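You operate a simulated robot arm through the tools that you are given. There is no shell and no other tool.

You are at the controls of a simulated robot arm. One attempt, no reset.

## Task
Pour both tiny measures into the cylinder and stand the short one in the rack tray.
Fine: one at a time, reading the cylinder; a last spoonful may stay; the other goes back on the table. Set down upright: tiny measure.

The check looks at the end state, three seconds after you hand in, the way a careful person would. Anything else that was tipped, shoved, dropped, spilled or broken makes it a failure.

## Robot
A 7-joint arm with a two-finger parallel gripper, fixed in place. Base frame: the origin is on the floor under the middle of its stand, x ahead of it, y to its left, z up; the work surface is at about z = 0.9. Units: m, degrees, N and s.
With the tool pointing down near the work surface it reaches from about 0.32 to 0.74 m from the base axis. Its first joint turns from -143.0 to 143.0 degrees. Payload 3 kg.
The tool frame sits at the grasp point between the pads (the TCP): z along the fingers, y along the line on which they close. The tips reach 0.03 m beyond it. The gripper opens to 0.094 m. The fingers are 0.028 m wide and 0.01 m thick; the gripper's body (0.05 by 0.096 m) begins 0.055 m behind the TCP.
Orientation is that of the tool frame in the base frame, as [roll, pitch, yaw] about the fixed x, y, z axes, in that order (R = Rz(yaw) Ry(pitch) Rx(roll)). With the fingers straight down and closing along the base's y, the tool's x points along the base's -x, its y along +y and its z along -z.

## Interface
- The arm moves only by the tool drive_tool. Its argument "plan" is a list of rows, each a list of 3 entries, a list of its own where there are three numbers: the shift along the tool's x, y, z in units of 25 mm (1.0 is 25 mm), then the turn, a rotation vector about the tool's x, y, z in units of 8 degrees (1.0 is 8 degrees), then the finger opening in m, from 0 to 0.094. In form: [[[dx, dy, dz], [rx, ry, rz], claw], ...]. A call has 1 to 20 rows; each row shifts and turns the commanded pose from where the row before left it, along the tool's axes as they then stand. A call with a number of a shift or a turn outside -1 to 1 is refused whole. Rows are played at 5 a second. More than 0.05 m and 8.6 degrees between two rows, or a gripper value outside its range, and nothing of the call is played. A pose out of reach is approached as far as the arm can. The call stops where the force on the tool passes 40 N (or 10 N more than at its start, if that is more) or the arm is blocked; 0.2 s more then pass. The fingers move at their own pace (about 0.045 m/s each) and stop on an object; they squeeze with about 24 N. The grip force told is the motor's: it shows also when the fingers shut on nothing. Time passes only in rows, and 0.2 s behind the last, so rows that do not move let the fingers close. It gives the time, the measured TCP pose, the force on the tool (base axes), the opening and the grip force at its end, in the units of the frame above (readings bear some noise), with the torque about the TCP (base axes, N m) and any sound that the robot's microphone picked up.
- Cameras (640 x 400 px; columns grow to the right, rows downward): "scene" is fixed at [0.0499, 0.5139, 1.4895]; the picture's right is [-0.75, -0.66, 0.00], its down [-0.17, 0.19, -0.97] and it looks along [0.64, -0.73, -0.25] (base axes); focal length 306 px, centre (320, 200). "wrist" rides on the gripper at [0.076, 0.014, -0.103] in the tool frame; the picture's right is [-0.18, 0.98, 0.00], its down [-0.75, -0.14, -0.64] and it looks along [-0.63, -0.12, 0.77] (tool axes); focal length 243 px, centre (320, 200). There is no depth. A picture from a camera that has moved, and an enlarged one, comes with that camera's place and axes in the base frame and with its lens. The place of the scene camera against the robot may be out by one fixed shift of up to 0.018 m in any direction.
- camera(camera): a new picture of that camera. No time passes.
- lift_body(by): moves the trunk up (or, below 0, down) by that many m; the arm rides with it, the base frame stays. It gives what a move gives, with no picture.
- enlarge(camera, box): a new picture of the part [left, top, right, bottom] of that camera's present view, enlarged. No time passes.
- job_done(): hands the job in; it is judged then, once.

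Places have to be worked out from the pictures, the camera data and where the tool is seen. Open the gripper and draw the arm clear of the work before you hand the job in, unless the task says otherwise.

The tools are called as a command line: name --argument value ..., lists and objects as JSON in quotes. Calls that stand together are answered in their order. drive_tool: Moves the arm, as the interface text tells. Its arguments: {"type":"object","properties":{"plan":{"type":"array"}},"required":["plan"]} The other tools are called the same way: lift_body (by) moves the trunk up or down; camera (camera) takes a picture; enlarge (camera, box) takes an enlarged picture of a part of a camera's view; job_done () hands the job in.

At the start:

```text
clock: 0.0
ee_pos: [0.4929, -0.0103, 1.5099]
tcp_rot: [180.0, 0.0, 180.0]
wrist_force: [-0.5, -1.1, -0.2]
moment: [-0.01, -0.01, 0.02]
gripper_width: 0.0942
grasp_force: 0.1
trunk travel left (down, up): [-0.3, 0.09]
```

scene: 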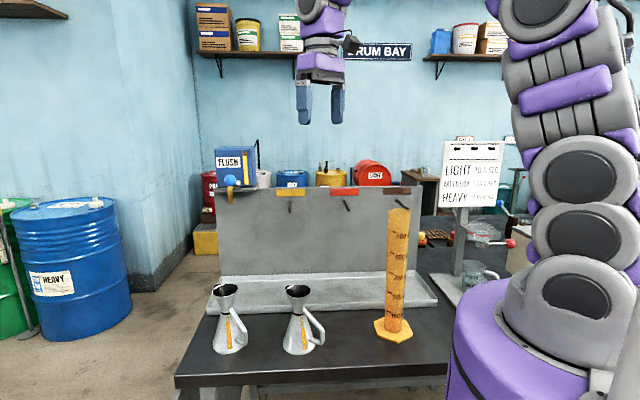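
wrist: 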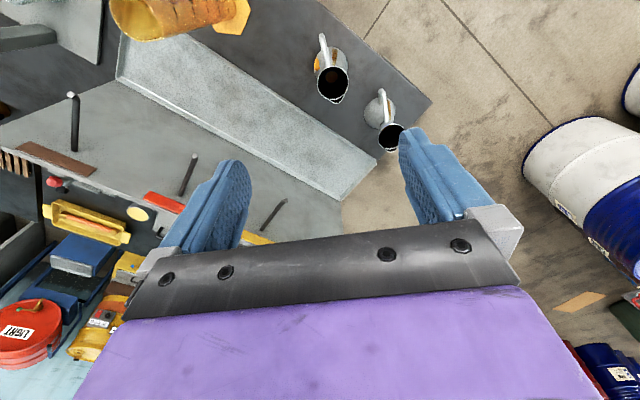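

I start by looking closely at the work area: two measures, a cylinder, a rack with a tray, and a sign with possibly relevant text.

enlarge --camera "scene" --box '[190, 260, 350, 360]'

enlarge --camera "scene" --box '[360, 190, 460, 350]'

enlarge --camera "scene" --box '[430, 130, 530, 200]'

enlarge --camera "wrist" --box '[280, 10, 440, 170]'

```text
4.00 times, centred on (270, 310) of scene
camera zoom: at [0.0499, 0.5139, 1.4895], right [-0.75, -0.66, 0.0], down [-0.17, 0.19, -0.97], along [0.64, -0.73, -0.25], focal length 1224 px, centre (520, -240)
```

zoom: 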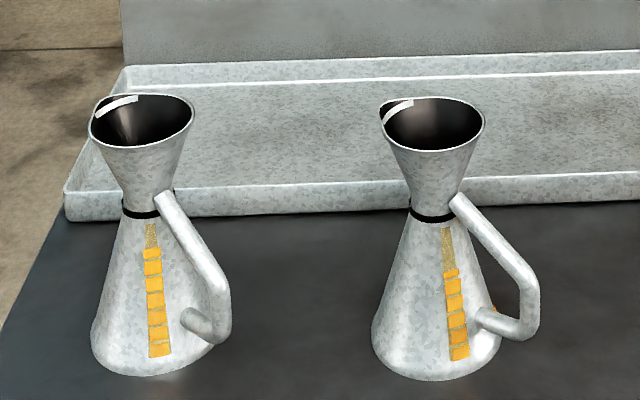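

```text
2.50 times, centred on (410, 270) of scene
camera zoom: at [0.0499, 0.5139, 1.4895], right [-0.75, -0.66, 0.0], down [-0.17, 0.19, -0.97], along [0.64, -0.73, -0.25], focal length 765 px, centre (95, 25)
```

zoom: 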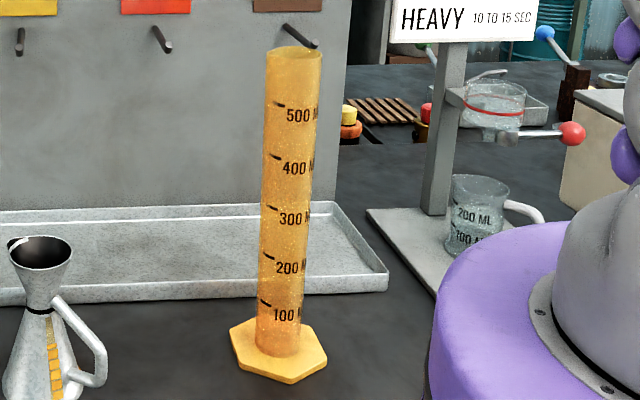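

```text
5.71 times, centred on (480, 165) of scene
camera zoom: at [0.0499, 0.5139, 1.4895], right [-0.75, -0.66, 0.0], down [-0.17, 0.19, -0.97], along [0.64, -0.73, -0.25], focal length 1748 px, centre (-594, 400)
```

zoom: 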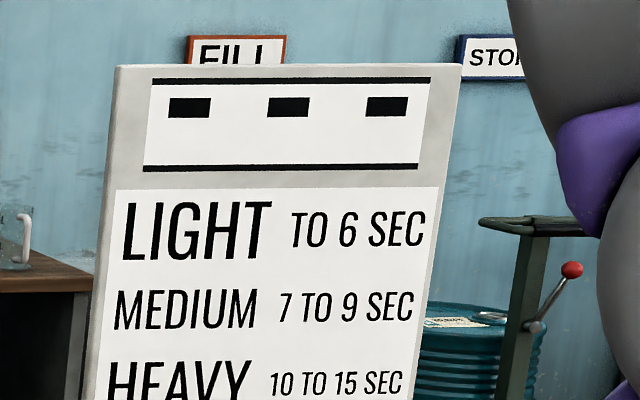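

```text
2.50 times, centred on (360, 90) of wrist
camera zoom: at [0.4176, 0.0051, 1.6125], right [0.18, 0.98, 0.0], down [0.75, -0.14, 0.64], along [0.63, -0.12, -0.77], focal length 606 px, centre (220, 475)
```

zoom: 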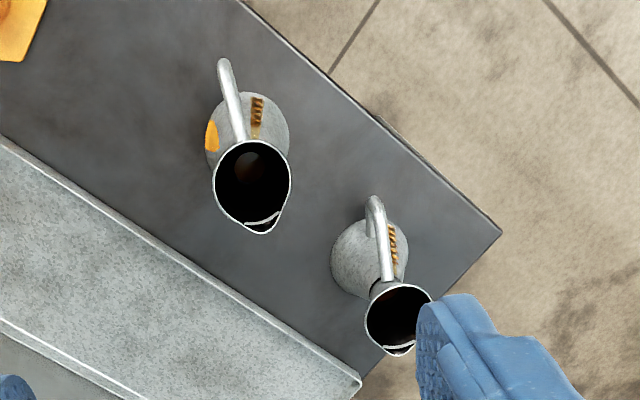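

The measures look identical in height, so "short" must mean the one that delivers less. I judge B (the nearer one) to be around (0.55, 0.01), A around (0.70, 0.12) and the cylinder around (0.40, -0.22), with its top near z 1.25. The handles point back at the robot and the spouts point away, so I want a level tool with the camera on top; first I test in free air how far the tool turns about its own axis.

drive_tool --plan '[[[0, 0, 0], [0, 0, 1], 0.094], [[0, 0, 0], [0, 0, 1], 0.094], [[0, 0, 0], [0, 0, 1], 0.094], [[0, 0, 0], [0, 0, 1], 0.094], [[0, 0, 0], [0, 0, 1], 0.094], [[0, 0, 0], [0, 0, 1], 0.094], [[0, 0, 0], [0, 0, 1], 0.094], [[0, 0, 0], [0, 0, 1], 0.094], [[0, 0, 0], [0, 0, 1], 0.094], [[0, 0, 0], [0, 0, 1], 0.094], [[0, 0, 0], [0, 0, 1], 0.094], [[0, 0, 0], [0, 0, 1], 0.094], [[0, 0, 0], [0, 0, 1], 0.094], [[0, 0, 0], [0, 0, 1], 0.094], [[0, 0, 0], [0, 0, 1], 0.094], [[0, 0, 0], [0, 0, 1], 0.094], [[0, 0, 0], [0, 0, 1], 0.094], [[0, 0, 0], [0, 0, 1], 0.094], [[0, 0, 0], [0, 0, 1], 0.094], [[0, 0, 0], [0, 0, 1], 0.094]]'

```text
clock: 4.2
ee_pos: [0.4932, -0.0103, 1.5097]
tcp_rot: [180.0, 0.0, 19.9]
wrist_force: [-0.2, 0.1, -0.1]
moment: [0.0, -0.02, 0.03]
gripper_width: 0.0938
grasp_force: 0.1
trunk travel left (down, up): [-0.3, 0.09]
```

The half-turn works (yaw now 20°). I finish it, lower in free air and begin pitching the tool up to level to see whether the arm follows.

drive_tool --plan '[[[0, 0, 0], [0, 0, 1], 0.094], [[0, 0, 0], [0, 0, 1], 0.094], [[0, 0, 0], [0, 0, 0.49], 0.094], [[0, 0, 1], [0, 0, 0], 0.094], [[0, 0, 1], [0, 0, 0], 0.094], [[0, 0, 1], [0, 0, 0], 0.094], [[0, 0, 1], [0, 0, 0], 0.094], [[0, 0, 1], [0, 0, 0], 0.094], [[0, 0, 1], [0, 0, 0], 0.094], [[0, 0, 1], [0, 0, 0], 0.094], [[0, 0, 1], [0, 0, 0], 0.094], [[0, 0, 0], [0, 1, 0], 0.094], [[0, 0, 0], [0, 1, 0], 0.094], [[0, 0, 0], [0, 1, 0], 0.094], [[0, 0, 0], [0, 1, 0], 0.094], [[0, 0, 0], [0, 1, 0], 0.094], [[0, 0, 0], [0, 1, 0], 0.094], [[0, 0, 0], [0, 1, 0], 0.094], [[0, 0, 0], [0, 1, 0], 0.094], [[0, 0, 0], [0, 1, 0], 0.094]]'

```text
clock: 8.4
ee_pos: [0.5909, -0.0273, 1.3481]
tcp_rot: [177.3, -68.7, 1.7]
wrist_force: [0.4, -0.1, 1.2]
moment: [0.0, 0.0, 0.01]
gripper_width: 0.0938
grasp_force: 0.0
out of reach, approached as far as the arm can: row 17, 18, 19, 20
trunk travel left (down, up): [-0.3, 0.09]
```

At 72° of pitch this close to the base the arm runs out of range, so level poses need more radius. I look at how the arm stands.

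camera --camera "scene"

camera --camera "wrist"

```text
taken
```

scene: 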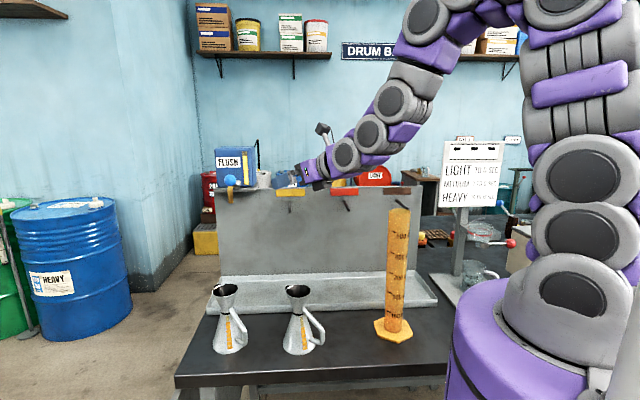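

```text
taken
camera wrist: at [0.5238, -0.0376, 1.4569], right [-0.08, -0.98, -0.15], down [-0.87, 0.15, -0.47], along [0.49, 0.1, -0.87], focal length 243 px, centre (320, 200)
```

wrist: 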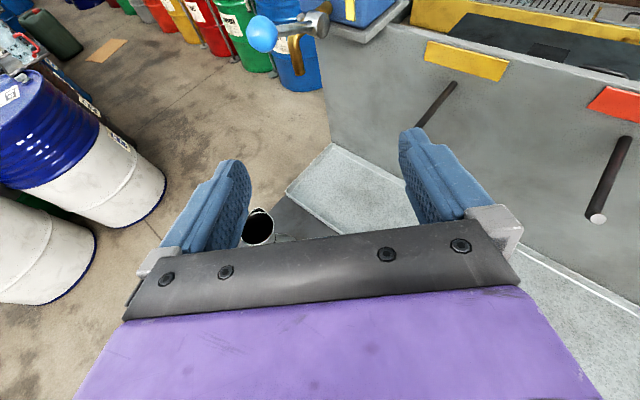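

The forearm comes down steeply from a high elbow, so a level tool needs more radius or a lower trunk. I test by moving outward 0.15 m at this height and finishing the pitch to level.

drive_tool --plan '[[[0.31, 0, 0.95], [0, 0, 0], 0.094], [[0.31, 0, 0.95], [0, 0, 0], 0.094], [[0.31, 0, 0.95], [0, 0, 0], 0.094], [[0.31, 0, 0.95], [0, 0, 0], 0.094], [[0.31, 0, 0.95], [0, 0, 0], 0.094], [[0.31, 0, 0.95], [0, 0, 0], 0.094], [[0, 0, 0], [0, 1, 0], 0.094], [[0, 0, 0], [0, 1, 0], 0.094], [[0, 0, 0], [0, 0.25, 0], 0.094]]'

```text
clock: 10.4
ee_pos: [0.7411, -0.0294, 1.3409]
tcp_rot: [162.4, -86.7, 16.7]
wrist_force: [0.7, -0.9, -0.1]
moment: [0.02, 0.03, 0.02]
gripper_width: 0.0941
grasp_force: 0.1
trunk travel left (down, up): [-0.3, 0.09]
```

Level at r = 0.74 works. Now I draw back radially to see how near level poses remain reachable (needed for measure B at r ≈ 0.55).

drive_tool --plan '[[[0, 0, -1], [0, 0, 0], 0.094], [[0, 0, -1], [0, 0, 0], 0.094], [[0, 0, -1], [0, 0, 0], 0.094], [[0, 0, -1], [0, 0, 0], 0.094], [[0, 0, -1], [0, 0, 0], 0.094], [[0, 0, -1], [0, 0, 0], 0.094]]'

```text
clock: 11.8
ee_pos: [0.6423, -0.0273, 1.3458]
tcp_rot: [162.1, -86.5, 17.2]
wrist_force: [-0.7, 0.5, -0.5]
moment: [0.0, 0.0, -0.01]
gripper_width: 0.0941
grasp_force: 0.0
out of reach, approached as far as the arm can: row 5, 6
trunk travel left (down, up): [-0.3, 0.09]
```

Level reach ends at r ≈ 0.64 here, so A (r ≈ 0.71) can be taken level with the trunk lowered. Now I test the pouring end: rotating the tool down and past vertical at about r = 0.4, still high in free air.

drive_tool --plan '[[[0, 0, 0], [0, -1, 0], 0.094], [[0, 0, 0], [0, -1, 0], 0.094], [[0, 0, 0], [0, -1, 0], 0.094], [[0, 0, 0], [0, -1, 0], 0.094], [[0, 0, 0], [0, -1, 0], 0.094], [[0, 0, 0], [0, -1, 0], 0.094], [[0, 0, 0], [0, -1, 0], 0.094], [[0, 0, 0], [0, -1, 0], 0.094], [[0, 0, 0], [0, -1, 0], 0.094], [[0, 0, 0], [0, -1, 0], 0.094], [[0, 0, 0], [0, -1, 0], 0.094], [[-1, 0, 0], [0, 0, 0], 0.094], [[-1, 0, 0], [0, 0, 0], 0.094], [[-1, 0, 0], [0, 0, 0], 0.094], [[-1, 0, 0], [0, 0, 0], 0.094], [[-1, 0, 0], [0, 0, 0], 0.094], [[-1, 0, 0], [0, 0, 0], 0.094], [[-1, 0, 0], [0, 0, 0], 0.094], [[-1, 0, 0], [0, 0, 0], 0.094], [[-1, 0, 0], [0, 0, 0], 0.094]]'

drive_tool --plan '[[[0, 0, 0], [0, -1, 0], 0.094], [[0, 0, 0], [0, -1, 0], 0.094], [[0, 0, 0], [0, -1, 0], 0.094], [[0, 0, 0], [0, -1, 0], 0.094], [[0, 0, 0], [0, -1, 0], 0.094]]'

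```text
clock: 16.0
ee_pos: [0.4158, -0.0329, 1.3356]
tcp_rot: [177.7, -3.6, -2.2]
wrist_force: [-0.1, -0.3, -0.1]
moment: [0.04, 0.0, 0.03]
gripper_width: 0.0942
grasp_force: 0.1
out of reach, approached as far as the arm can: row 5, 6
trunk travel left (down, up): [-0.3, 0.09]
```

```text
clock: 17.2
ee_pos: [0.4192, -0.0279, 1.3341]
tcp_rot: [177.1, 36.8, -3.8]
wrist_force: [0.2, 0.6, 0.1]
moment: [-0.03, 0.03, -0.01]
gripper_width: 0.094
grasp_force: 0.0
trunk travel left (down, up): [-0.3, 0.09]
```

127° of tilt is reachable at r = 0.42, z = 1.33. I test further (to about 150°+), since that would let me take B with a downward-pitched grip.

drive_tool --plan '[[[0, 0, 0], [0, -1, 0], 0.094], [[0, 0, 0], [0, -1, 0], 0.094], [[0, 0, 0], [0, -1, 0], 0.094], [[0, 0, 0], [0, -1, 0], 0.094]]'

camera --camera "scene"

```text
clock: 18.2
ee_pos: [0.3299, -0.0354, 1.2555]
tcp_rot: [173.7, 68.2, -7.9]
wrist_force: [0.7, -0.6, -0.1]
moment: [0.02, -0.04, -0.02]
gripper_width: 0.0939
grasp_force: 0.0
out of reach, approached as far as the arm can: row 1, 2, 3, 4
trunk travel left (down, up): [-0.3, 0.09]
```

```text
taken
```

scene: 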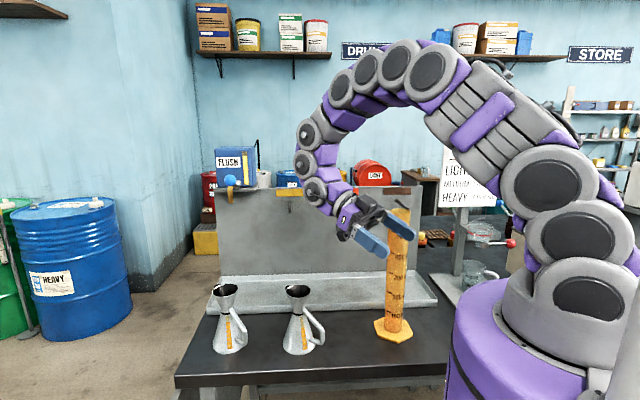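

The back-tilt ends near 130–140° at this radius. Now I return the tool through vertical, raise and move out, to look down on both measures from above with the wrist camera.

drive_tool --plan '[[[0, 0, 0], [0, 1, 0], 0.094], [[0, 0, 0], [0, 1, 0], 0.094], [[0, 0, -0.4], [0, 1, 0], 0.094], [[0, 0, -0.4], [0, 1, 0], 0.094], [[0, 0, -0.5], [0, 1, 0], 0.094], [[0.5, 0, -0.5], [0, 1, 0], 0.094], [[0.5, 0, -0.5], [0, 1, 0], 0.094], [[0.8, 0, -0.5], [0, 1, 0], 0.094], [[0.8, 0, -0.5], [0, 0, 0], 0.094], [[0.8, 0, -0.5], [0, 0, 0], 0.094], [[0.8, 0, -0.3], [0, 1, 0], 0.094], [[0.5, 0.5, 0], [0, 1, 0], 0.094], [[0, 0.5, 0], [0, 1, 0], 0.094], [[0, 0.5, 0], [0, 1, 0], 0.094], [[0, 0.5, 0], [0, 0.5, 0], 0.094]]'

camera --camera "wrist"

```text
clock: 21.4
ee_pos: [0.4799, -0.0887, 1.3311]
tcp_rot: [177.4, -31.6, -0.7]
wrist_force: [0.1, -0.8, -0.4]
moment: [0.0, 0.01, 0.01]
gripper_width: 0.094
grasp_force: 0.1
trunk travel left (down, up): [-0.3, 0.09]
```

```text
taken
camera wrist: at [0.4911, -0.0975, 1.4587], right [-0.19, -0.98, -0.06], down [-0.97, 0.18, 0.15], along [-0.13, 0.09, -0.99], focal length 243 px, centre (320, 200)
```

wrist: 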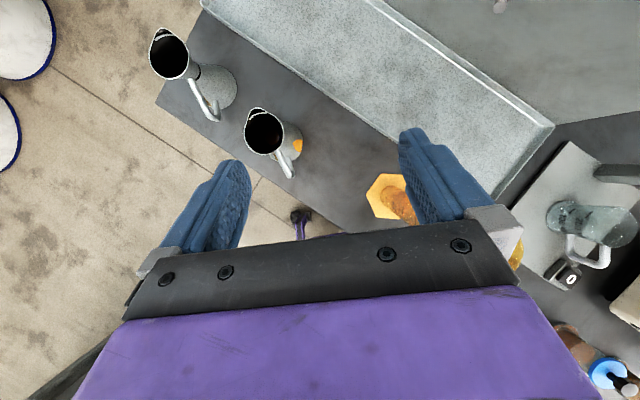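

I moved toward -y by mistake of sign, harmless. From here the whole bench is visible; I enlarge the measures and cylinder to localise them.

enlarge --camera "wrist" --box '[140, 10, 320, 190]'

enlarge --camera "wrist" --box '[350, 150, 570, 290]'

```text
2.22 times, centred on (230, 100) of wrist
camera zoom: at [0.4911, -0.0975, 1.4587], right [-0.19, -0.98, -0.06], down [-0.97, 0.18, 0.15], along [-0.13, 0.09, -0.99], focal length 539 px, centre (520, 422)
```

zoom: 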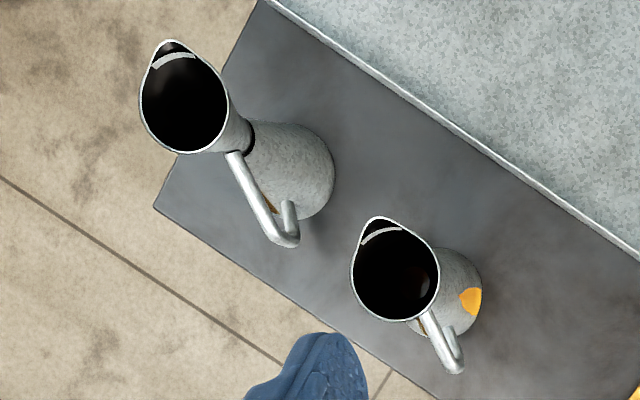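

```text
2.86 times, centred on (460, 220) of wrist
camera zoom: at [0.4911, -0.0975, 1.4587], right [-0.19, -0.98, -0.06], down [-0.97, 0.18, 0.15], along [-0.13, 0.09, -0.99], focal length 693 px, centre (-80, 143)
```

zoom: 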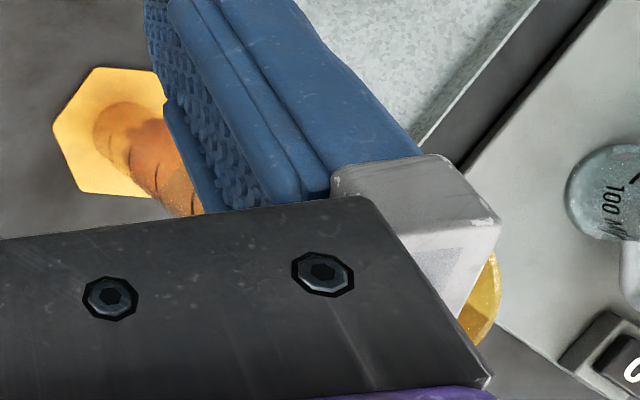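

From the two wrist views I triangulate B at (0.559, 0.006) with its spout at about +5°, and A at (0.705, 0.128) with its spout at about +2°. Rims are near z 1.06, necks near z 1.00, and the handles reach about 75 mm toward the robot. The palm has to pass above the handle, so I test which downward pitch is reachable at B's radius, with the tool still high.

drive_tool --plan '[[[0.41, -0.93, 0.56], [0, 0, 0], 0.094], [[0.41, -0.93, 0.56], [0, 0, 0], 0.094], [[0.41, -0.93, 0.56], [0, 0, 0], 0.094], [[0.41, -0.93, 0.56], [0, 0, 0], 0.094], [[0, 0, 0], [0, 1, 0], 0.094], [[0, 0, 0], [0, 1, 0], 0.094], [[0, 0, 0], [0, 1, 0], 0.094]]'

drive_tool --plan '[[[0, 0, 0], [0, 0.5, 0], 0.094], [[0, 0, 0], [0, 0.5, 0], 0.094], [[0, 0, 0], [0, 0.5, 0], 0.094]]'

```text
clock: 23.0
ee_pos: [0.5729, -0.0001, 1.3085]
tcp_rot: [176.2, -55.3, 1.0]
wrist_force: [0.0, 0.5, 1.0]
moment: [0.05, 0.0, -0.04]
gripper_width: 0.0939
grasp_force: 0.0
out of reach, approached as far as the arm can: row 7
trunk travel left (down, up): [-0.3, 0.09]
```

```text
clock: 23.8
ee_pos: [0.6113, 0.001, 1.3188]
tcp_rot: [173.9, -67.4, 3.5]
wrist_force: [0.6, -0.6, -1.2]
moment: [0.0, -0.01, -0.01]
gripper_width: 0.0941
grasp_force: 0.1
out of reach, approached as far as the arm can: row 1, 2, 3
trunk travel left (down, up): [-0.3, 0.09]
```

At B's radius only about 43° down is reachable, while r ≥ 0.61 allows about 22° down. Next I test the back-tilt limit with the trunk fully up, at the radius I would pour from.

lift_body --by 0.09

drive_tool --plan '[[[0, 0, -0.5], [0, -1, 0], 0.094], [[0, 0, -0.5], [0, -1, 0], 0.094], [[0, 0, -0.5], [0, -1, 0], 0.094], [[0, 0, -0.5], [0, -1, 0], 0.094], [[-0.5, 0, 0], [0, -1, 0], 0.094], [[-0.5, 0, 0], [0, -1, 0], 0.094], [[-1, 0, 0], [0, -1, 0], 0.094], [[-1, 0, 0], [0, -1, 0], 0.094], [[-1, 0, 0], [0, -1, 0], 0.094], [[-1, 0, 0.5], [0, 0, 0], 0.094], [[-1, 0, 0.5], [0, 0, 0], 0.094], [[-1, 0, 0.5], [0, 0, 0], 0.094], [[0, 0, 0], [0, -1, 0], 0.094], [[0, 0, 0], [0, -1, 0], 0.094], [[0, 0, 0], [0, -1, 0], 0.094]]'

```text
clock: 25.1
ee_pos: [0.6102, 0.0005, 1.4097]
tcp_rot: [174.1, -67.4, 3.3]
wrist_force: [0.1, 0.4, -0.3]
moment: [0.0, 0.0, 0.01]
gripper_width: 0.0938
grasp_force: 0.0
trunk travel left (down, up): [-0.39, 0.0]
```

```text
clock: 28.2
ee_pos: [0.3985, 0.0082, 1.3786]
tcp_rot: [177.4, 28.5, -3.4]
wrist_force: [-0.5, 0.2, 0.2]
moment: [-0.01, -0.01, -0.01]
gripper_width: 0.0939
grasp_force: 0.1
trunk travel left (down, up): [-0.39, 0.0]
```

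Now at r = 0.40, I lower to z ≈ 1.335 and tilt further back until the arm reports its limit.

drive_tool --plan '[[[0.15, 0, 0.83], [0, 0, 0], 0.094], [[0.15, 0, 0.83], [0, 0, 0], 0.094], [[0, 0, 0], [0, -1, 0], 0.094], [[0, 0, 0], [0, -1, 0], 0.094], [[0, 0, 0], [0, -0.5, 0], 0.094], [[0, 0, 0], [0, -0.5, 0], 0.094], [[0, 0, 0], [0, -0.5, 0], 0.094], [[0, 0, 0], [0, -0.5, 0], 0.094], [[0, 0, 0], [0, -0.5, 0], 0.094]]'

```text
clock: 30.2
ee_pos: [0.364, 0.0041, 1.3238]
tcp_rot: [174.7, 64.2, -6.9]
wrist_force: [-0.3, -0.3, -1.0]
moment: [-0.05, 0.0, -0.01]
gripper_width: 0.094
grasp_force: 0.0
out of reach, approached as far as the arm can: row 8, 9
trunk travel left (down, up): [-0.39, 0.0]
```

Tilt up to tool angle ≈ 147° (pitch +57) works at r ≈ 0.385, z ≈ 1.335 with the trunk up. Now I check the other end at the same spot: how far forward the tool can be pitched there, since the measure must arrive there before it starts to flow.

drive_tool --plan '[[[0, 0, 0], [0, 1, 0], 0.094], [[0, 0, 0], [0, 1, 0], 0.094], [[0, 0, 0], [0, 1, 0], 0.094], [[0, 0, 0], [0, 1, 0], 0.094], [[0, 0, 0], [0, 1, 0], 0.094], [[0, 0, 0], [0, 1, 0], 0.094], [[0, 0, 0], [0, 1, 0], 0.094], [[0.4, 0, -0.4], [0, 1, 0], 0.094], [[0.4, 0, -0.4], [0, 1, 0], 0.094], [[0, 0, 0], [0, 0.5, 0], 0.094], [[0, 0, 0], [0, 0.5, 0], 0.094], [[0, 0, 0], [0, 0.5, 0], 0.094], [[0, 0, 0], [0, 0.5, 0], 0.094], [[0, 0, 0], [0, 0.5, 0], 0.094], [[0, 0, 0], [0, 0.5, 0], 0.094]]'

```text
clock: 33.5
ee_pos: [0.3851, 0.004, 1.3422]
tcp_rot: [177.7, -11.5, -1.7]
wrist_force: [-0.9, 0.1, -0.6]
moment: [0.0, 0.02, -0.01]
gripper_width: 0.0942
grasp_force: 0.2
out of reach, approached as far as the arm can: row 11, 12, 13, 14, 15
trunk travel left (down, up): [-0.39, 0.0]
```

At r = 0.385 the tool angle spans about 78°–147°, so a grip pitched about 30° down gives measure tilts of 48°–117°. That starts before any flow and ends past full drain. I check what the wrist camera sees of the cylinder from here.

camera --camera "wrist"

camera --camera "scene"

```text
taken
camera wrist: at [0.4383, -0.0065, 1.459], right [-0.22, -0.98, 0.0], down [-0.86, 0.19, 0.47], along [-0.46, 0.1, -0.88], focal length 243 px, centre (320, 200)
```

wrist: 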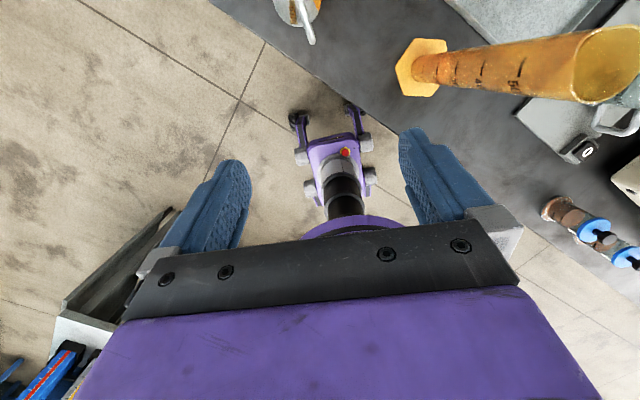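

```text
taken
```

scene: 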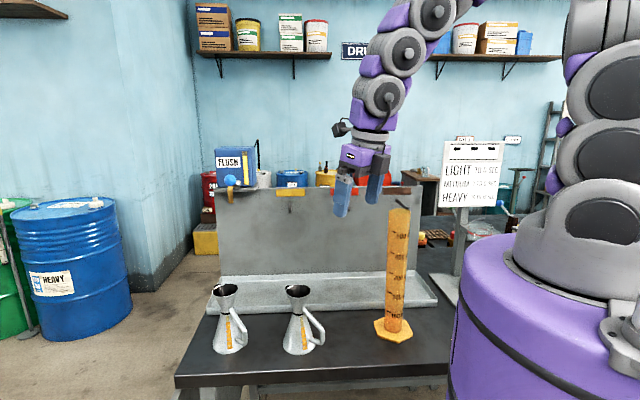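

The cylinder is fully visible from here; I enlarge it to measure base and rim.

enlarge --camera "wrist" --box '[380, 0, 640, 160]'

```text
2.46 times, centred on (510, 80) of wrist
camera zoom: at [0.4383, -0.0065, 1.459], right [-0.22, -0.98, 0.0], down [-0.86, 0.19, 0.47], along [-0.46, 0.1, -0.88], focal length 597 px, centre (-148, 495)
```

zoom: 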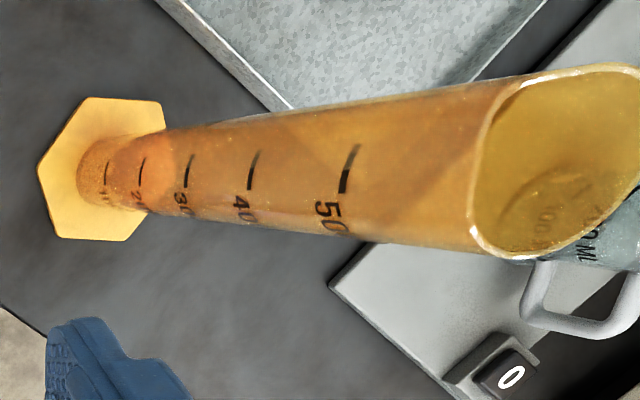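

The cylinder is empty, its axis is near (0.397, -0.211) (r ≈ 0.45, bearing -28°), and its rim is at z ≈ 1.26. Next I move high over measure A with the tool pitched about 30° down, for a precise look before gripping at the neck.

drive_tool --plan '[[[0.957, -0.409, 0], [0, 0, 0], 0.094], [[0.957, -0.409, 0], [0, 0, 0], 0.094], [[0.957, -0.409, 0], [0, 0, 0], 0.094], [[0.957, -0.409, 0], [0, 0, 0], 0.094], [[0.957, -0.409, 0], [0, 0, 0], 0.094], [[0.957, -0.409, 0], [0, 0, 0], 0.094], [[0.957, -0.409, 0], [0, 0, 0], 0.094], [[0.957, -0.409, 0], [0, 0, 0], 0.094], [[0.957, -0.409, 0], [0, 0, 0], 0.094], [[0.957, -0.409, 0], [0, 1, 0], 0.094], [[0.957, -0.409, 0], [0, 1, 0], 0.094], [[0.5, -0.409, 0.6], [0, 1, 0], 0.094], [[0.5, -0.409, 0.6], [0, 1, 0], 0.094], [[0, 0, 0], [0, 1, 0], 0.094], [[0, 0, 0], [0, 1, 0], 0.094]]'

```text
clock: 36.6
ee_pos: [0.6835, 0.1281, 1.3809]
tcp_rot: [175.6, -59.5, 1.6]
wrist_force: [0.6, -0.3, 0.2]
moment: [0.0, 0.01, 0.02]
gripper_width: 0.0942
grasp_force: 0.0
trunk travel left (down, up): [-0.39, 0.0]
```

Now above A's handle side. I view it with the wrist camera from here before aligning.

drive_tool --plan '[[[0, 0, 0], [0.593, 0.026, -0.025], 0.094], [[0, 0, 0], [0, 0, 0], 0.094]]'

camera --camera "wrist"

enlarge --camera "wrist" --box '[220, 100, 420, 240]'

```text
clock: 37.2
ee_pos: [0.6833, 0.127, 1.382]
tcp_rot: [179.8, -59.7, 2.2]
wrist_force: [0.1, 0.4, -0.4]
moment: [0.01, -0.03, 0.05]
gripper_width: 0.0938
grasp_force: 0.0
trunk travel left (down, up): [-0.39, 0.0]
```

```text
taken
camera wrist: at [0.6341, 0.1131, 1.4984], right [-0.06, -0.99, -0.16], down [-0.94, 0.11, -0.33], along [0.34, 0.13, -0.93], focal length 243 px, centre (320, 200)
```

wrist: 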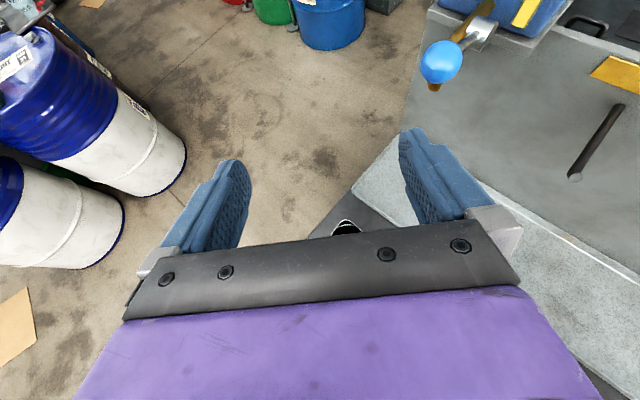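

```text
2.86 times, centred on (320, 170) of wrist
camera zoom: at [0.6341, 0.1131, 1.4984], right [-0.06, -0.99, -0.16], down [-0.94, 0.11, -0.33], along [0.34, 0.13, -0.93], focal length 693 px, centre (320, 286)
```

zoom: 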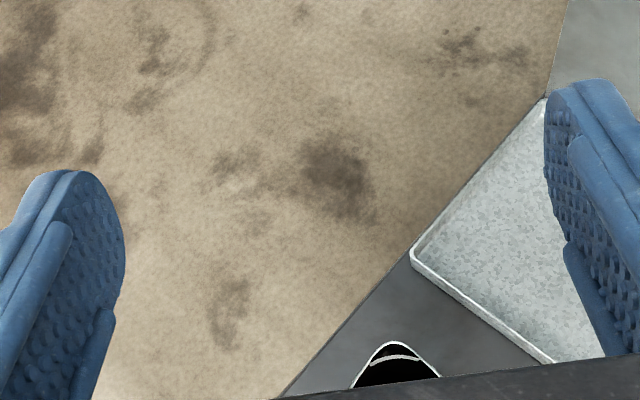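

The spout tip of A triangulates to (0.749, 0.128), confirming the axis at about (0.705, 0.1275). I shift forward 11 mm and lower by trunk to just above the rim, then check alignment from the scene camera.

drive_tool --plan '[[[0.23, 0, 0.39], [0, 0, 0], 0.094], [[0, 0, 0], [0, 0, 0], 0.094]]'

lift_body --by -0.25

enlarge --camera "scene" --box '[160, 200, 340, 360]'

camera --camera "wrist"

```text
clock: 37.9
ee_pos: [0.6942, 0.1299, 1.3807]
tcp_rot: [179.8, -59.7, 2.3]
wrist_force: [-0.6, -0.6, 0.2]
moment: [0.01, 0.0, 0.04]
gripper_width: 0.0939
grasp_force: 0.0
trunk travel left (down, up): [-0.39, 0.0]
```

```text
clock: 40.4
ee_pos: [0.694, 0.1288, 1.1323]
tcp_rot: [179.8, -59.7, 2.3]
wrist_force: [-0.3, 0.1, 0.3]
moment: [-0.05, -0.01, -0.03]
gripper_width: 0.0944
grasp_force: 0.0
trunk travel left (down, up): [-0.14, 0.25]
```

```text
2.50 times, centred on (250, 280) of scene
camera zoom: at [0.0499, 0.5139, 1.4895], right [-0.75, -0.66, 0.0], down [-0.17, 0.19, -0.97], along [0.64, -0.73, -0.25], focal length 765 px, centre (495, 0)
```

zoom: 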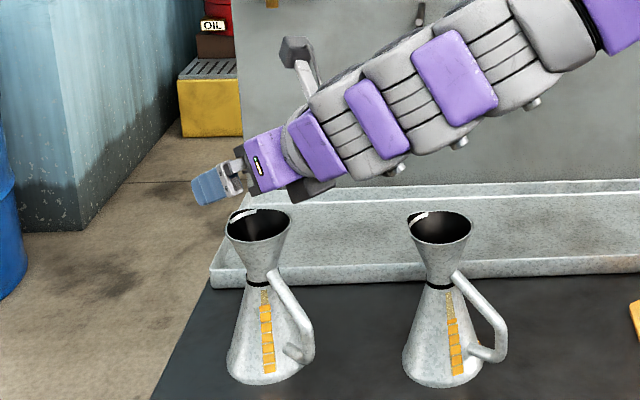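

```text
taken
camera wrist: at [0.6451, 0.1141, 1.2487], right [-0.06, -0.99, -0.16], down [-0.94, 0.11, -0.33], along [0.34, 0.13, -0.93], focal length 243 px, centre (320, 200)
```

wrist: 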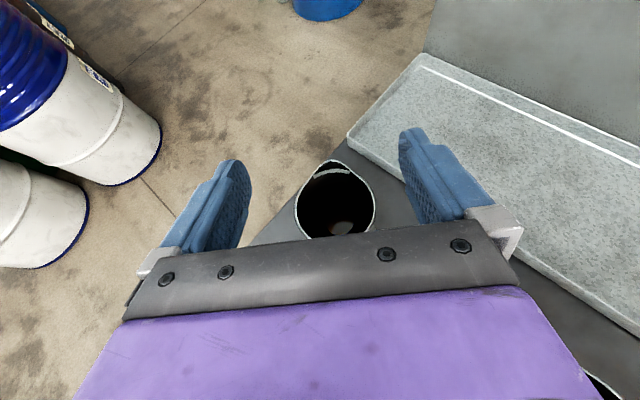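

Alignment laterally looks good. I enlarge to fix the rim centre in the fore-aft direction.

enlarge --camera "wrist" --box '[260, 140, 410, 250]'

```text
3.64 times, centred on (335, 195) of wrist
camera zoom: at [0.6451, 0.1141, 1.2487], right [-0.06, -0.99, -0.16], down [-0.94, 0.11, -0.33], along [0.34, 0.13, -0.93], focal length 882 px, centre (266, 218)
```

zoom: 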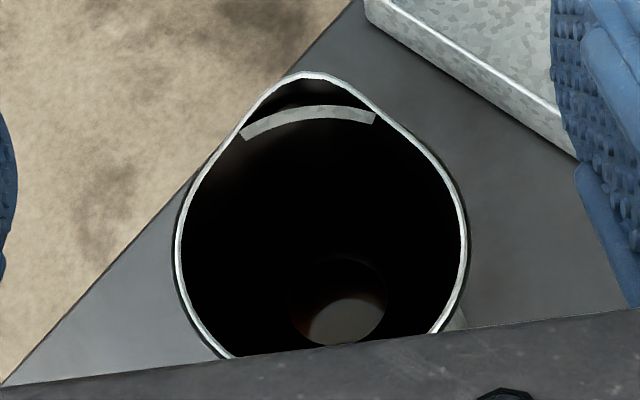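

Rim centre is at (0.705, 0.128) and the neck waist at z ≈ 1.005, so the tool is aligned within about 1 mm. I lower the last 0.122 m by trunk with the fingers straddling the funnel.

lift_body --by -0.122

enlarge --camera "scene" --box '[180, 240, 340, 360]'

camera --camera "wrist"

```text
clock: 42.0
ee_pos: [0.6946, 0.1274, 1.0101]
tcp_rot: [179.7, -59.7, 2.3]
wrist_force: [-0.5, 0.5, 0.4]
moment: [0.02, 0.04, -0.04]
gripper_width: 0.0938
grasp_force: 0.0
trunk travel left (down, up): [-0.018, 0.372]
```

```text
3.33 times, centred on (260, 300) of scene
camera zoom: at [0.0499, 0.5139, 1.4895], right [-0.75, -0.66, 0.0], down [-0.17, 0.19, -0.97], along [0.64, -0.73, -0.25], focal length 1020 px, centre (520, -133)
```

zoom: 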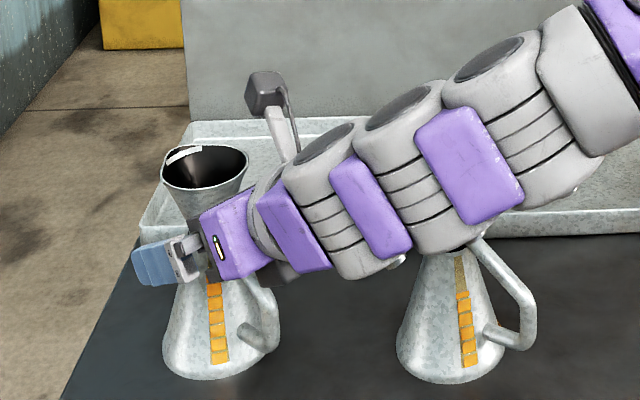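

```text
taken
camera wrist: at [0.645, 0.114, 1.1268], right [-0.06, -0.99, -0.16], down [-0.94, 0.11, -0.33], along [0.34, 0.13, -0.93], focal length 243 px, centre (320, 200)
```

wrist: 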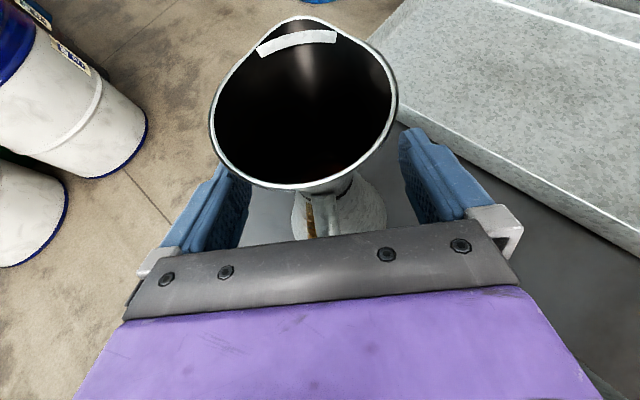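

The fingers straddle the neck without contact, and the palm is clear of rim and handle. I close the gripper gently while holding still.

drive_tool --plan '[[[0, 0, 0], [0, 0, 0], 0.06], [[0, 0, 0], [0, 0, 0], 0.05], [[0, 0, 0], [0, 0, 0], 0.04], [[0, 0, 0], [0, 0, 0], 0.03], [[0, 0, 0], [0, 0, 0], 0.015], [[0, 0, 0], [0, 0, 0], 0.0], [[0, 0, 0], [0, 0, 0], 0.0], [[0, 0, 0], [0, 0, 0], 0.0]]'

camera --camera "wrist"

enlarge --camera "scene" --box '[180, 240, 340, 360]'

```text
clock: 43.8
ee_pos: [0.6948, 0.129, 1.0096]
tcp_rot: [179.8, -59.6, 2.3]
wrist_force: [0.8, -0.5, -1.4]
moment: [0.0, 0.02, -0.03]
gripper_width: 0.0415
grasp_force: 23.8
trunk travel left (down, up): [-0.018, 0.372]
```

```text
taken
camera wrist: at [0.6453, 0.1142, 1.1263], right [-0.06, -0.99, -0.16], down [-0.94, 0.11, -0.33], along [0.34, 0.13, -0.93], focal length 243 px, centre (320, 200)
```

wrist: 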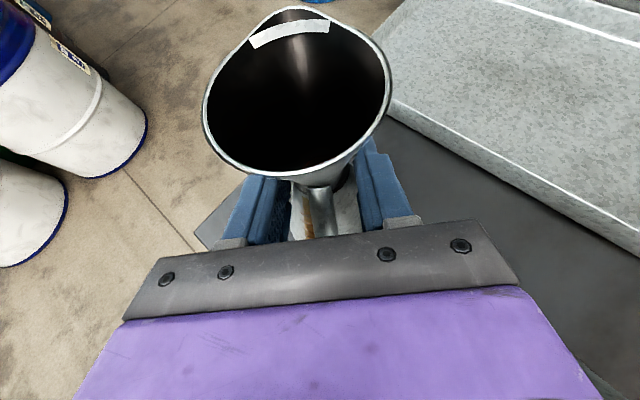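

```text
3.33 times, centred on (260, 300) of scene
camera zoom: at [0.0499, 0.5139, 1.4895], right [-0.75, -0.66, 0.0], down [-0.17, 0.19, -0.97], along [0.64, -0.73, -0.25], focal length 1020 px, centre (520, -133)
```

zoom: 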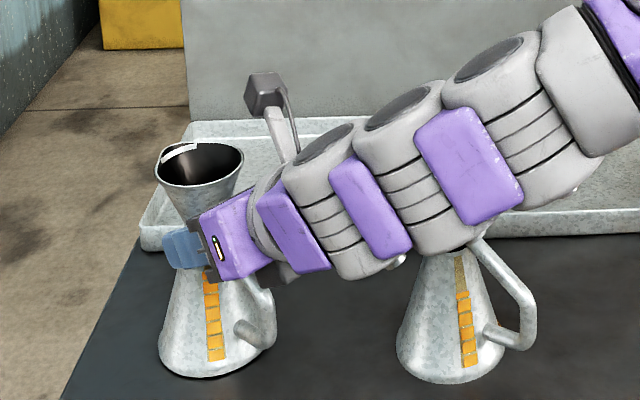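

Gripped at 41.5 mm with 24 N; the measure settled about 4 mm forward and stays upright. I lift 3 cm by trunk and check that it hangs straight.

lift_body --by 0.03

enlarge --camera "scene" --box '[180, 240, 340, 360]'

camera --camera "wrist"

```text
clock: 44.5
ee_pos: [0.6951, 0.1296, 1.0384]
tcp_rot: [179.7, -59.6, 2.2]
wrist_force: [0.0, -0.4, -3.6]
moment: [0.0, 0.03, 0.0]
gripper_width: 0.0413
grasp_force: 23.7
trunk travel left (down, up): [-0.048, 0.342]
```

```text
3.33 times, centred on (260, 300) of scene
camera zoom: at [0.0499, 0.5139, 1.4895], right [-0.75, -0.66, 0.0], down [-0.17, 0.19, -0.97], along [0.64, -0.73, -0.25], focal length 1020 px, centre (520, -133)
```

zoom: 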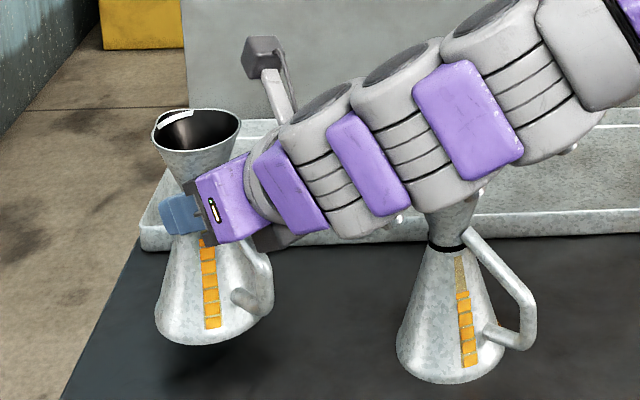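

```text
taken
camera wrist: at [0.6454, 0.1142, 1.1561], right [-0.06, -0.99, -0.16], down [-0.94, 0.11, -0.33], along [0.34, 0.13, -0.93], focal length 243 px, centre (320, 200)
```

wrist: 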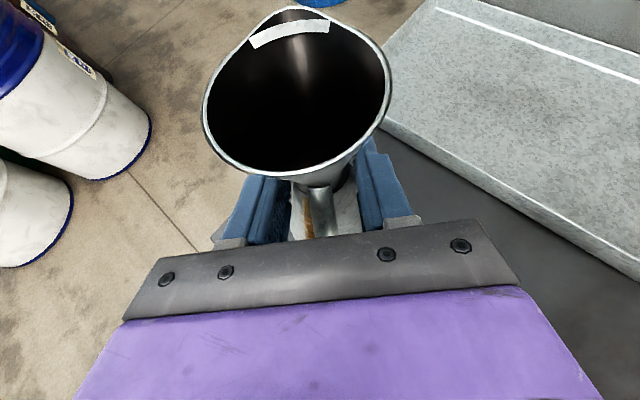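

The hold is solid: the wrist view is unchanged and the load is about 3.6 N. I raise the trunk fully to bring the measure up clear of everything.

lift_body --by 0.342

camera --camera "wrist"

```text
clock: 47.9
ee_pos: [0.6956, 0.1302, 1.3809]
tcp_rot: [179.7, -59.8, 2.3]
wrist_force: [-0.1, -0.8, -4.9]
moment: [-0.02, 0.05, 0.02]
gripper_width: 0.0414
grasp_force: 24.3
trunk travel left (down, up): [-0.39, 0.0]
```

```text
taken
camera wrist: at [0.6458, 0.1145, 1.4982], right [-0.06, -0.99, -0.16], down [-0.94, 0.11, -0.33], along [0.34, 0.13, -0.93], focal length 243 px, centre (320, 200)
```

wrist: 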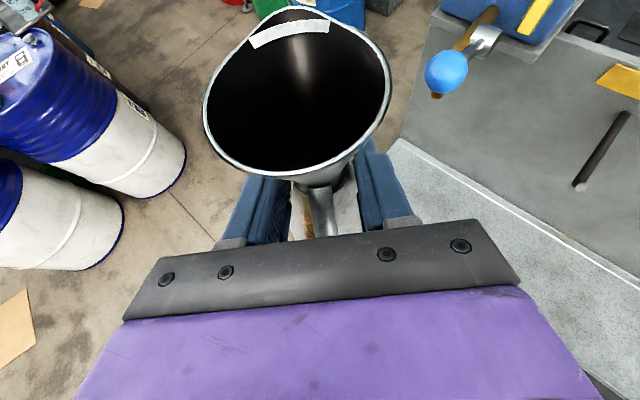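

The measure hangs securely. I now swing it inward slowly while tilting it only to about 25° (no flow expected), first half of the path to r ≈ 0.375.

drive_tool --plan '[[[-0.438, 0.276, -0.575], [0, -0.3475, 0], 0], [[-0.465, 0.276, -0.553], [0, -0.3475, 0], 0], [[-0.492, 0.276, -0.529], [0, -0.3475, 0], 0], [[-0.516, 0.276, -0.506], [0, -0.3475, 0], 0], [[-0.54, 0.276, -0.48], [0, -0.3475, 0], 0], [[-0.563, 0.276, -0.453], [0, -0.3475, 0], 0], [[-0.584, 0.276, -0.425], [0, -0.3475, 0], 0], [[-0.605, 0.276, -0.396], [0, -0.3475, 0], 0], [[-0.622, 0.276, -0.367], [0, -0.3475, 0], 0]]'

camera --camera "wrist"

camera --camera "scene"

```text
clock: 49.9
ee_pos: [0.534, 0.0596, 1.3622]
tcp_rot: [179.9, -34.6, 2.2]
wrist_force: [0.9, -0.5, -3.3]
moment: [0.0, -0.05, -0.01]
gripper_width: 0.0418
grasp_force: 23.8
trunk travel left (down, up): [-0.39, 0.0]
```

```text
taken
camera wrist: at [0.5389, 0.046, 1.4895], right [-0.12, -0.99, -0.1], down [-0.99, 0.11, 0.1], along [-0.09, 0.11, -0.99], focal length 243 px, centre (320, 200)
```

wrist: 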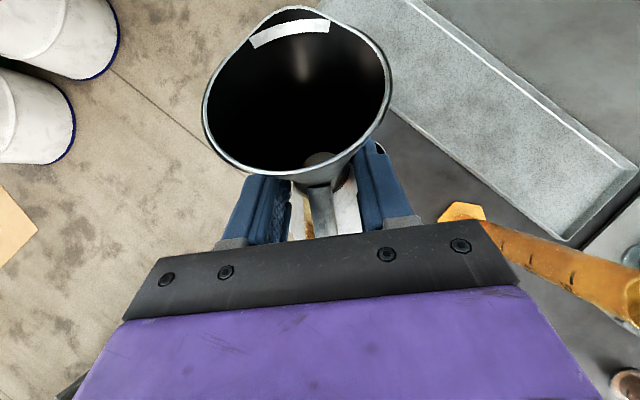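

```text
taken
```

scene: 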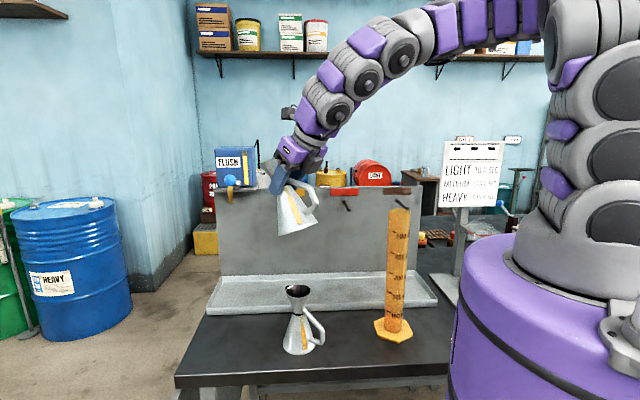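

No slip (the measure sits identically in the wrist view). I complete the second half of the inward swing to about 50° tilt.

drive_tool --plan '[[[-0.64, 0.276, -0.336], [0, -0.3475, 0], 0], [[-0.655, 0.276, -0.304], [0, -0.3475, 0], 0], [[-0.669, 0.276, -0.272], [0, -0.3475, 0], 0], [[-0.682, 0.276, -0.239], [0, -0.3475, 0], 0], [[-0.692, 0.276, -0.207], [0, -0.3475, 0], 0], [[-0.702, 0.276, -0.173], [0, -0.3475, 0], 0], [[-0.709, 0.276, -0.138], [0, -0.3475, 0], 0], [[-0.715, 0.276, -0.103], [0, -0.3475, 0], 0], [[-0.719, 0.276, -0.068], [0, -0.3475, 0], 0]]'

camera --camera "wrist"

camera --camera "scene"

```text
clock: 51.9
ee_pos: [0.3765, -0.0084, 1.3423]
tcp_rot: [180.0, -9.8, 2.0]
wrist_force: [-0.2, 0.7, -3.5]
moment: [0.02, -0.1, -0.04]
gripper_width: 0.0413
grasp_force: 23.8
trunk travel left (down, up): [-0.39, 0.0]
```

```text
taken
camera wrist: at [0.4351, -0.0191, 1.4563], right [-0.15, -0.99, -0.03], down [-0.86, 0.11, 0.51], along [-0.5, 0.1, -0.86], focal length 243 px, centre (320, 200)
```

wrist: 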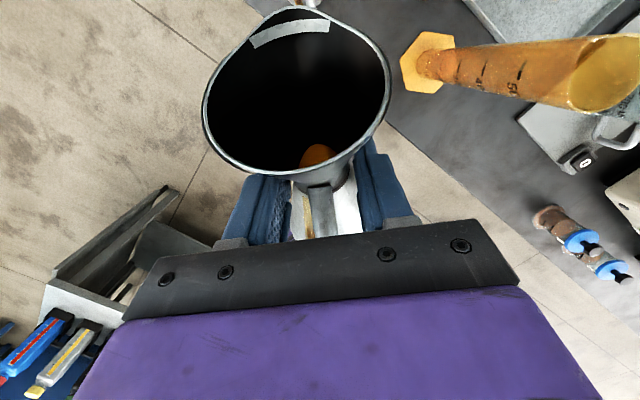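

```text
taken
```

scene: 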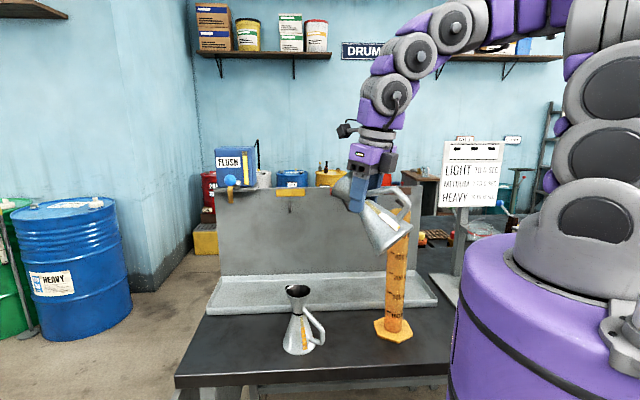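

Liquid now shows in the neck at 50° tilt but is not flowing. I sweep around the base at this radius to bearing -28°, ending with the spout above the cylinder mouth and about 70 mm over the rim.

drive_tool --plan '[[[-0.04, 0.583, -0.007], [-0.053, 0, 0.308], 0], [[-0.04, 0.583, -0.007], [-0.053, 0, 0.308], 0], [[-0.04, 0.583, -0.007], [-0.053, 0, 0.308], 0], [[-0.04, 0.583, -0.007], [-0.053, 0, 0.308], 0], [[-0.04, 0.583, -0.007], [-0.053, 0, 0.308], 0], [[-0.04, 0.583, -0.007], [-0.053, 0, 0.308], 0], [[-0.04, 0.583, -0.007], [-0.053, 0, 0.308], 0], [[-0.04, 0.583, -0.007], [-0.053, 0, 0.308], 0], [[-0.04, 0.583, -0.007], [-0.053, 0, 0.308], 0], [[-0.04, 0.583, -0.007], [-0.053, 0, 0.308], 0], [[-0.04, 0.583, -0.007], [-0.053, 0, 0.308], 0], [[-0.04, 0.583, -0.007], [-0.053, 0, 0.308], 0]]'

camera --camera "wrist"

camera --camera "scene"

```text
clock: 54.5
ee_pos: [0.3299, -0.1768, 1.3408]
tcp_rot: [180.0, -9.6, -27.9]
wrist_force: [-0.3, 0.1, -3.5]
moment: [-0.05, -0.11, -0.02]
gripper_width: 0.0413
grasp_force: 23.8
trunk travel left (down, up): [-0.39, 0.0]
```

```text
taken
camera wrist: at [0.3741, -0.2159, 1.4557], right [-0.62, -0.78, -0.03], down [-0.69, 0.52, 0.51], along [-0.38, 0.34, -0.86], focal length 243 px, centre (320, 200)
```

wrist: 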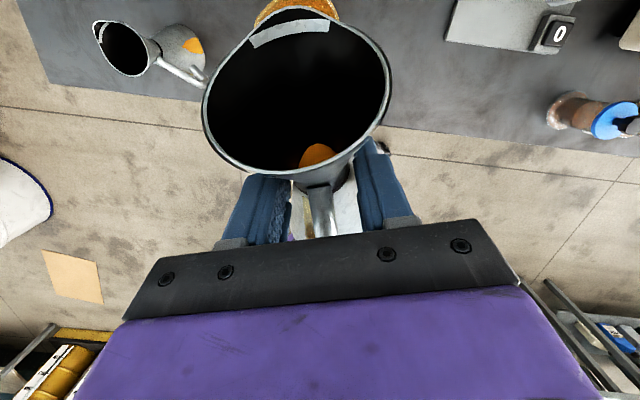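

```text
taken
```

scene: 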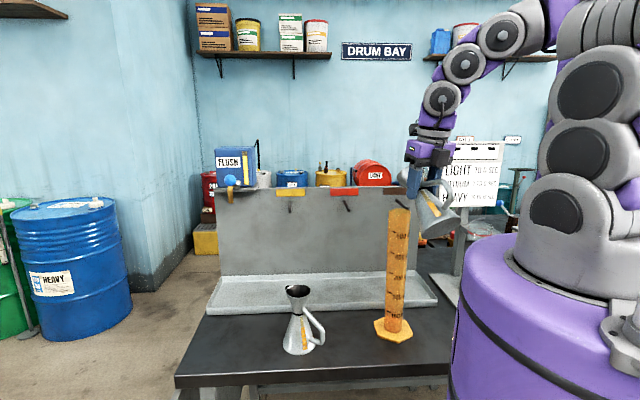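

The spout is over the cylinder; I enlarge both views to verify the lateral and fore-aft alignment.

enlarge --camera "wrist" --box '[200, 0, 400, 125]'

enlarge --camera "scene" --box '[360, 130, 480, 250]'

```text
3.20 times, centred on (300, 62) of wrist
camera zoom: at [0.3741, -0.2159, 1.4557], right [-0.62, -0.78, -0.03], down [-0.69, 0.52, 0.51], along [-0.38, 0.34, -0.86], focal length 776 px, centre (384, 640)
```

zoom: 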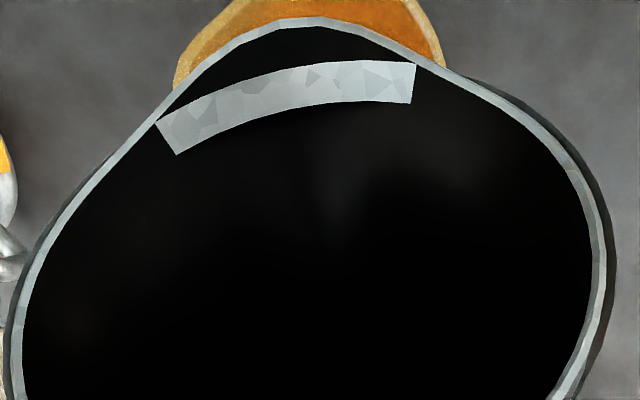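

```text
3.33 times, centred on (420, 190) of scene
camera zoom: at [0.0499, 0.5139, 1.4895], right [-0.75, -0.66, 0.0], down [-0.17, 0.19, -0.97], along [0.64, -0.73, -0.25], focal length 1020 px, centre (-13, 233)
```

zoom: 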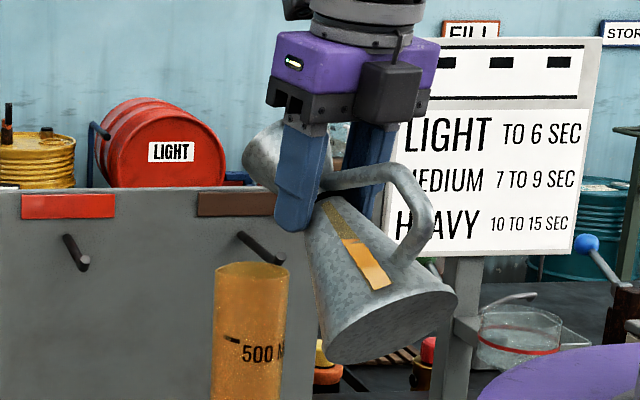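

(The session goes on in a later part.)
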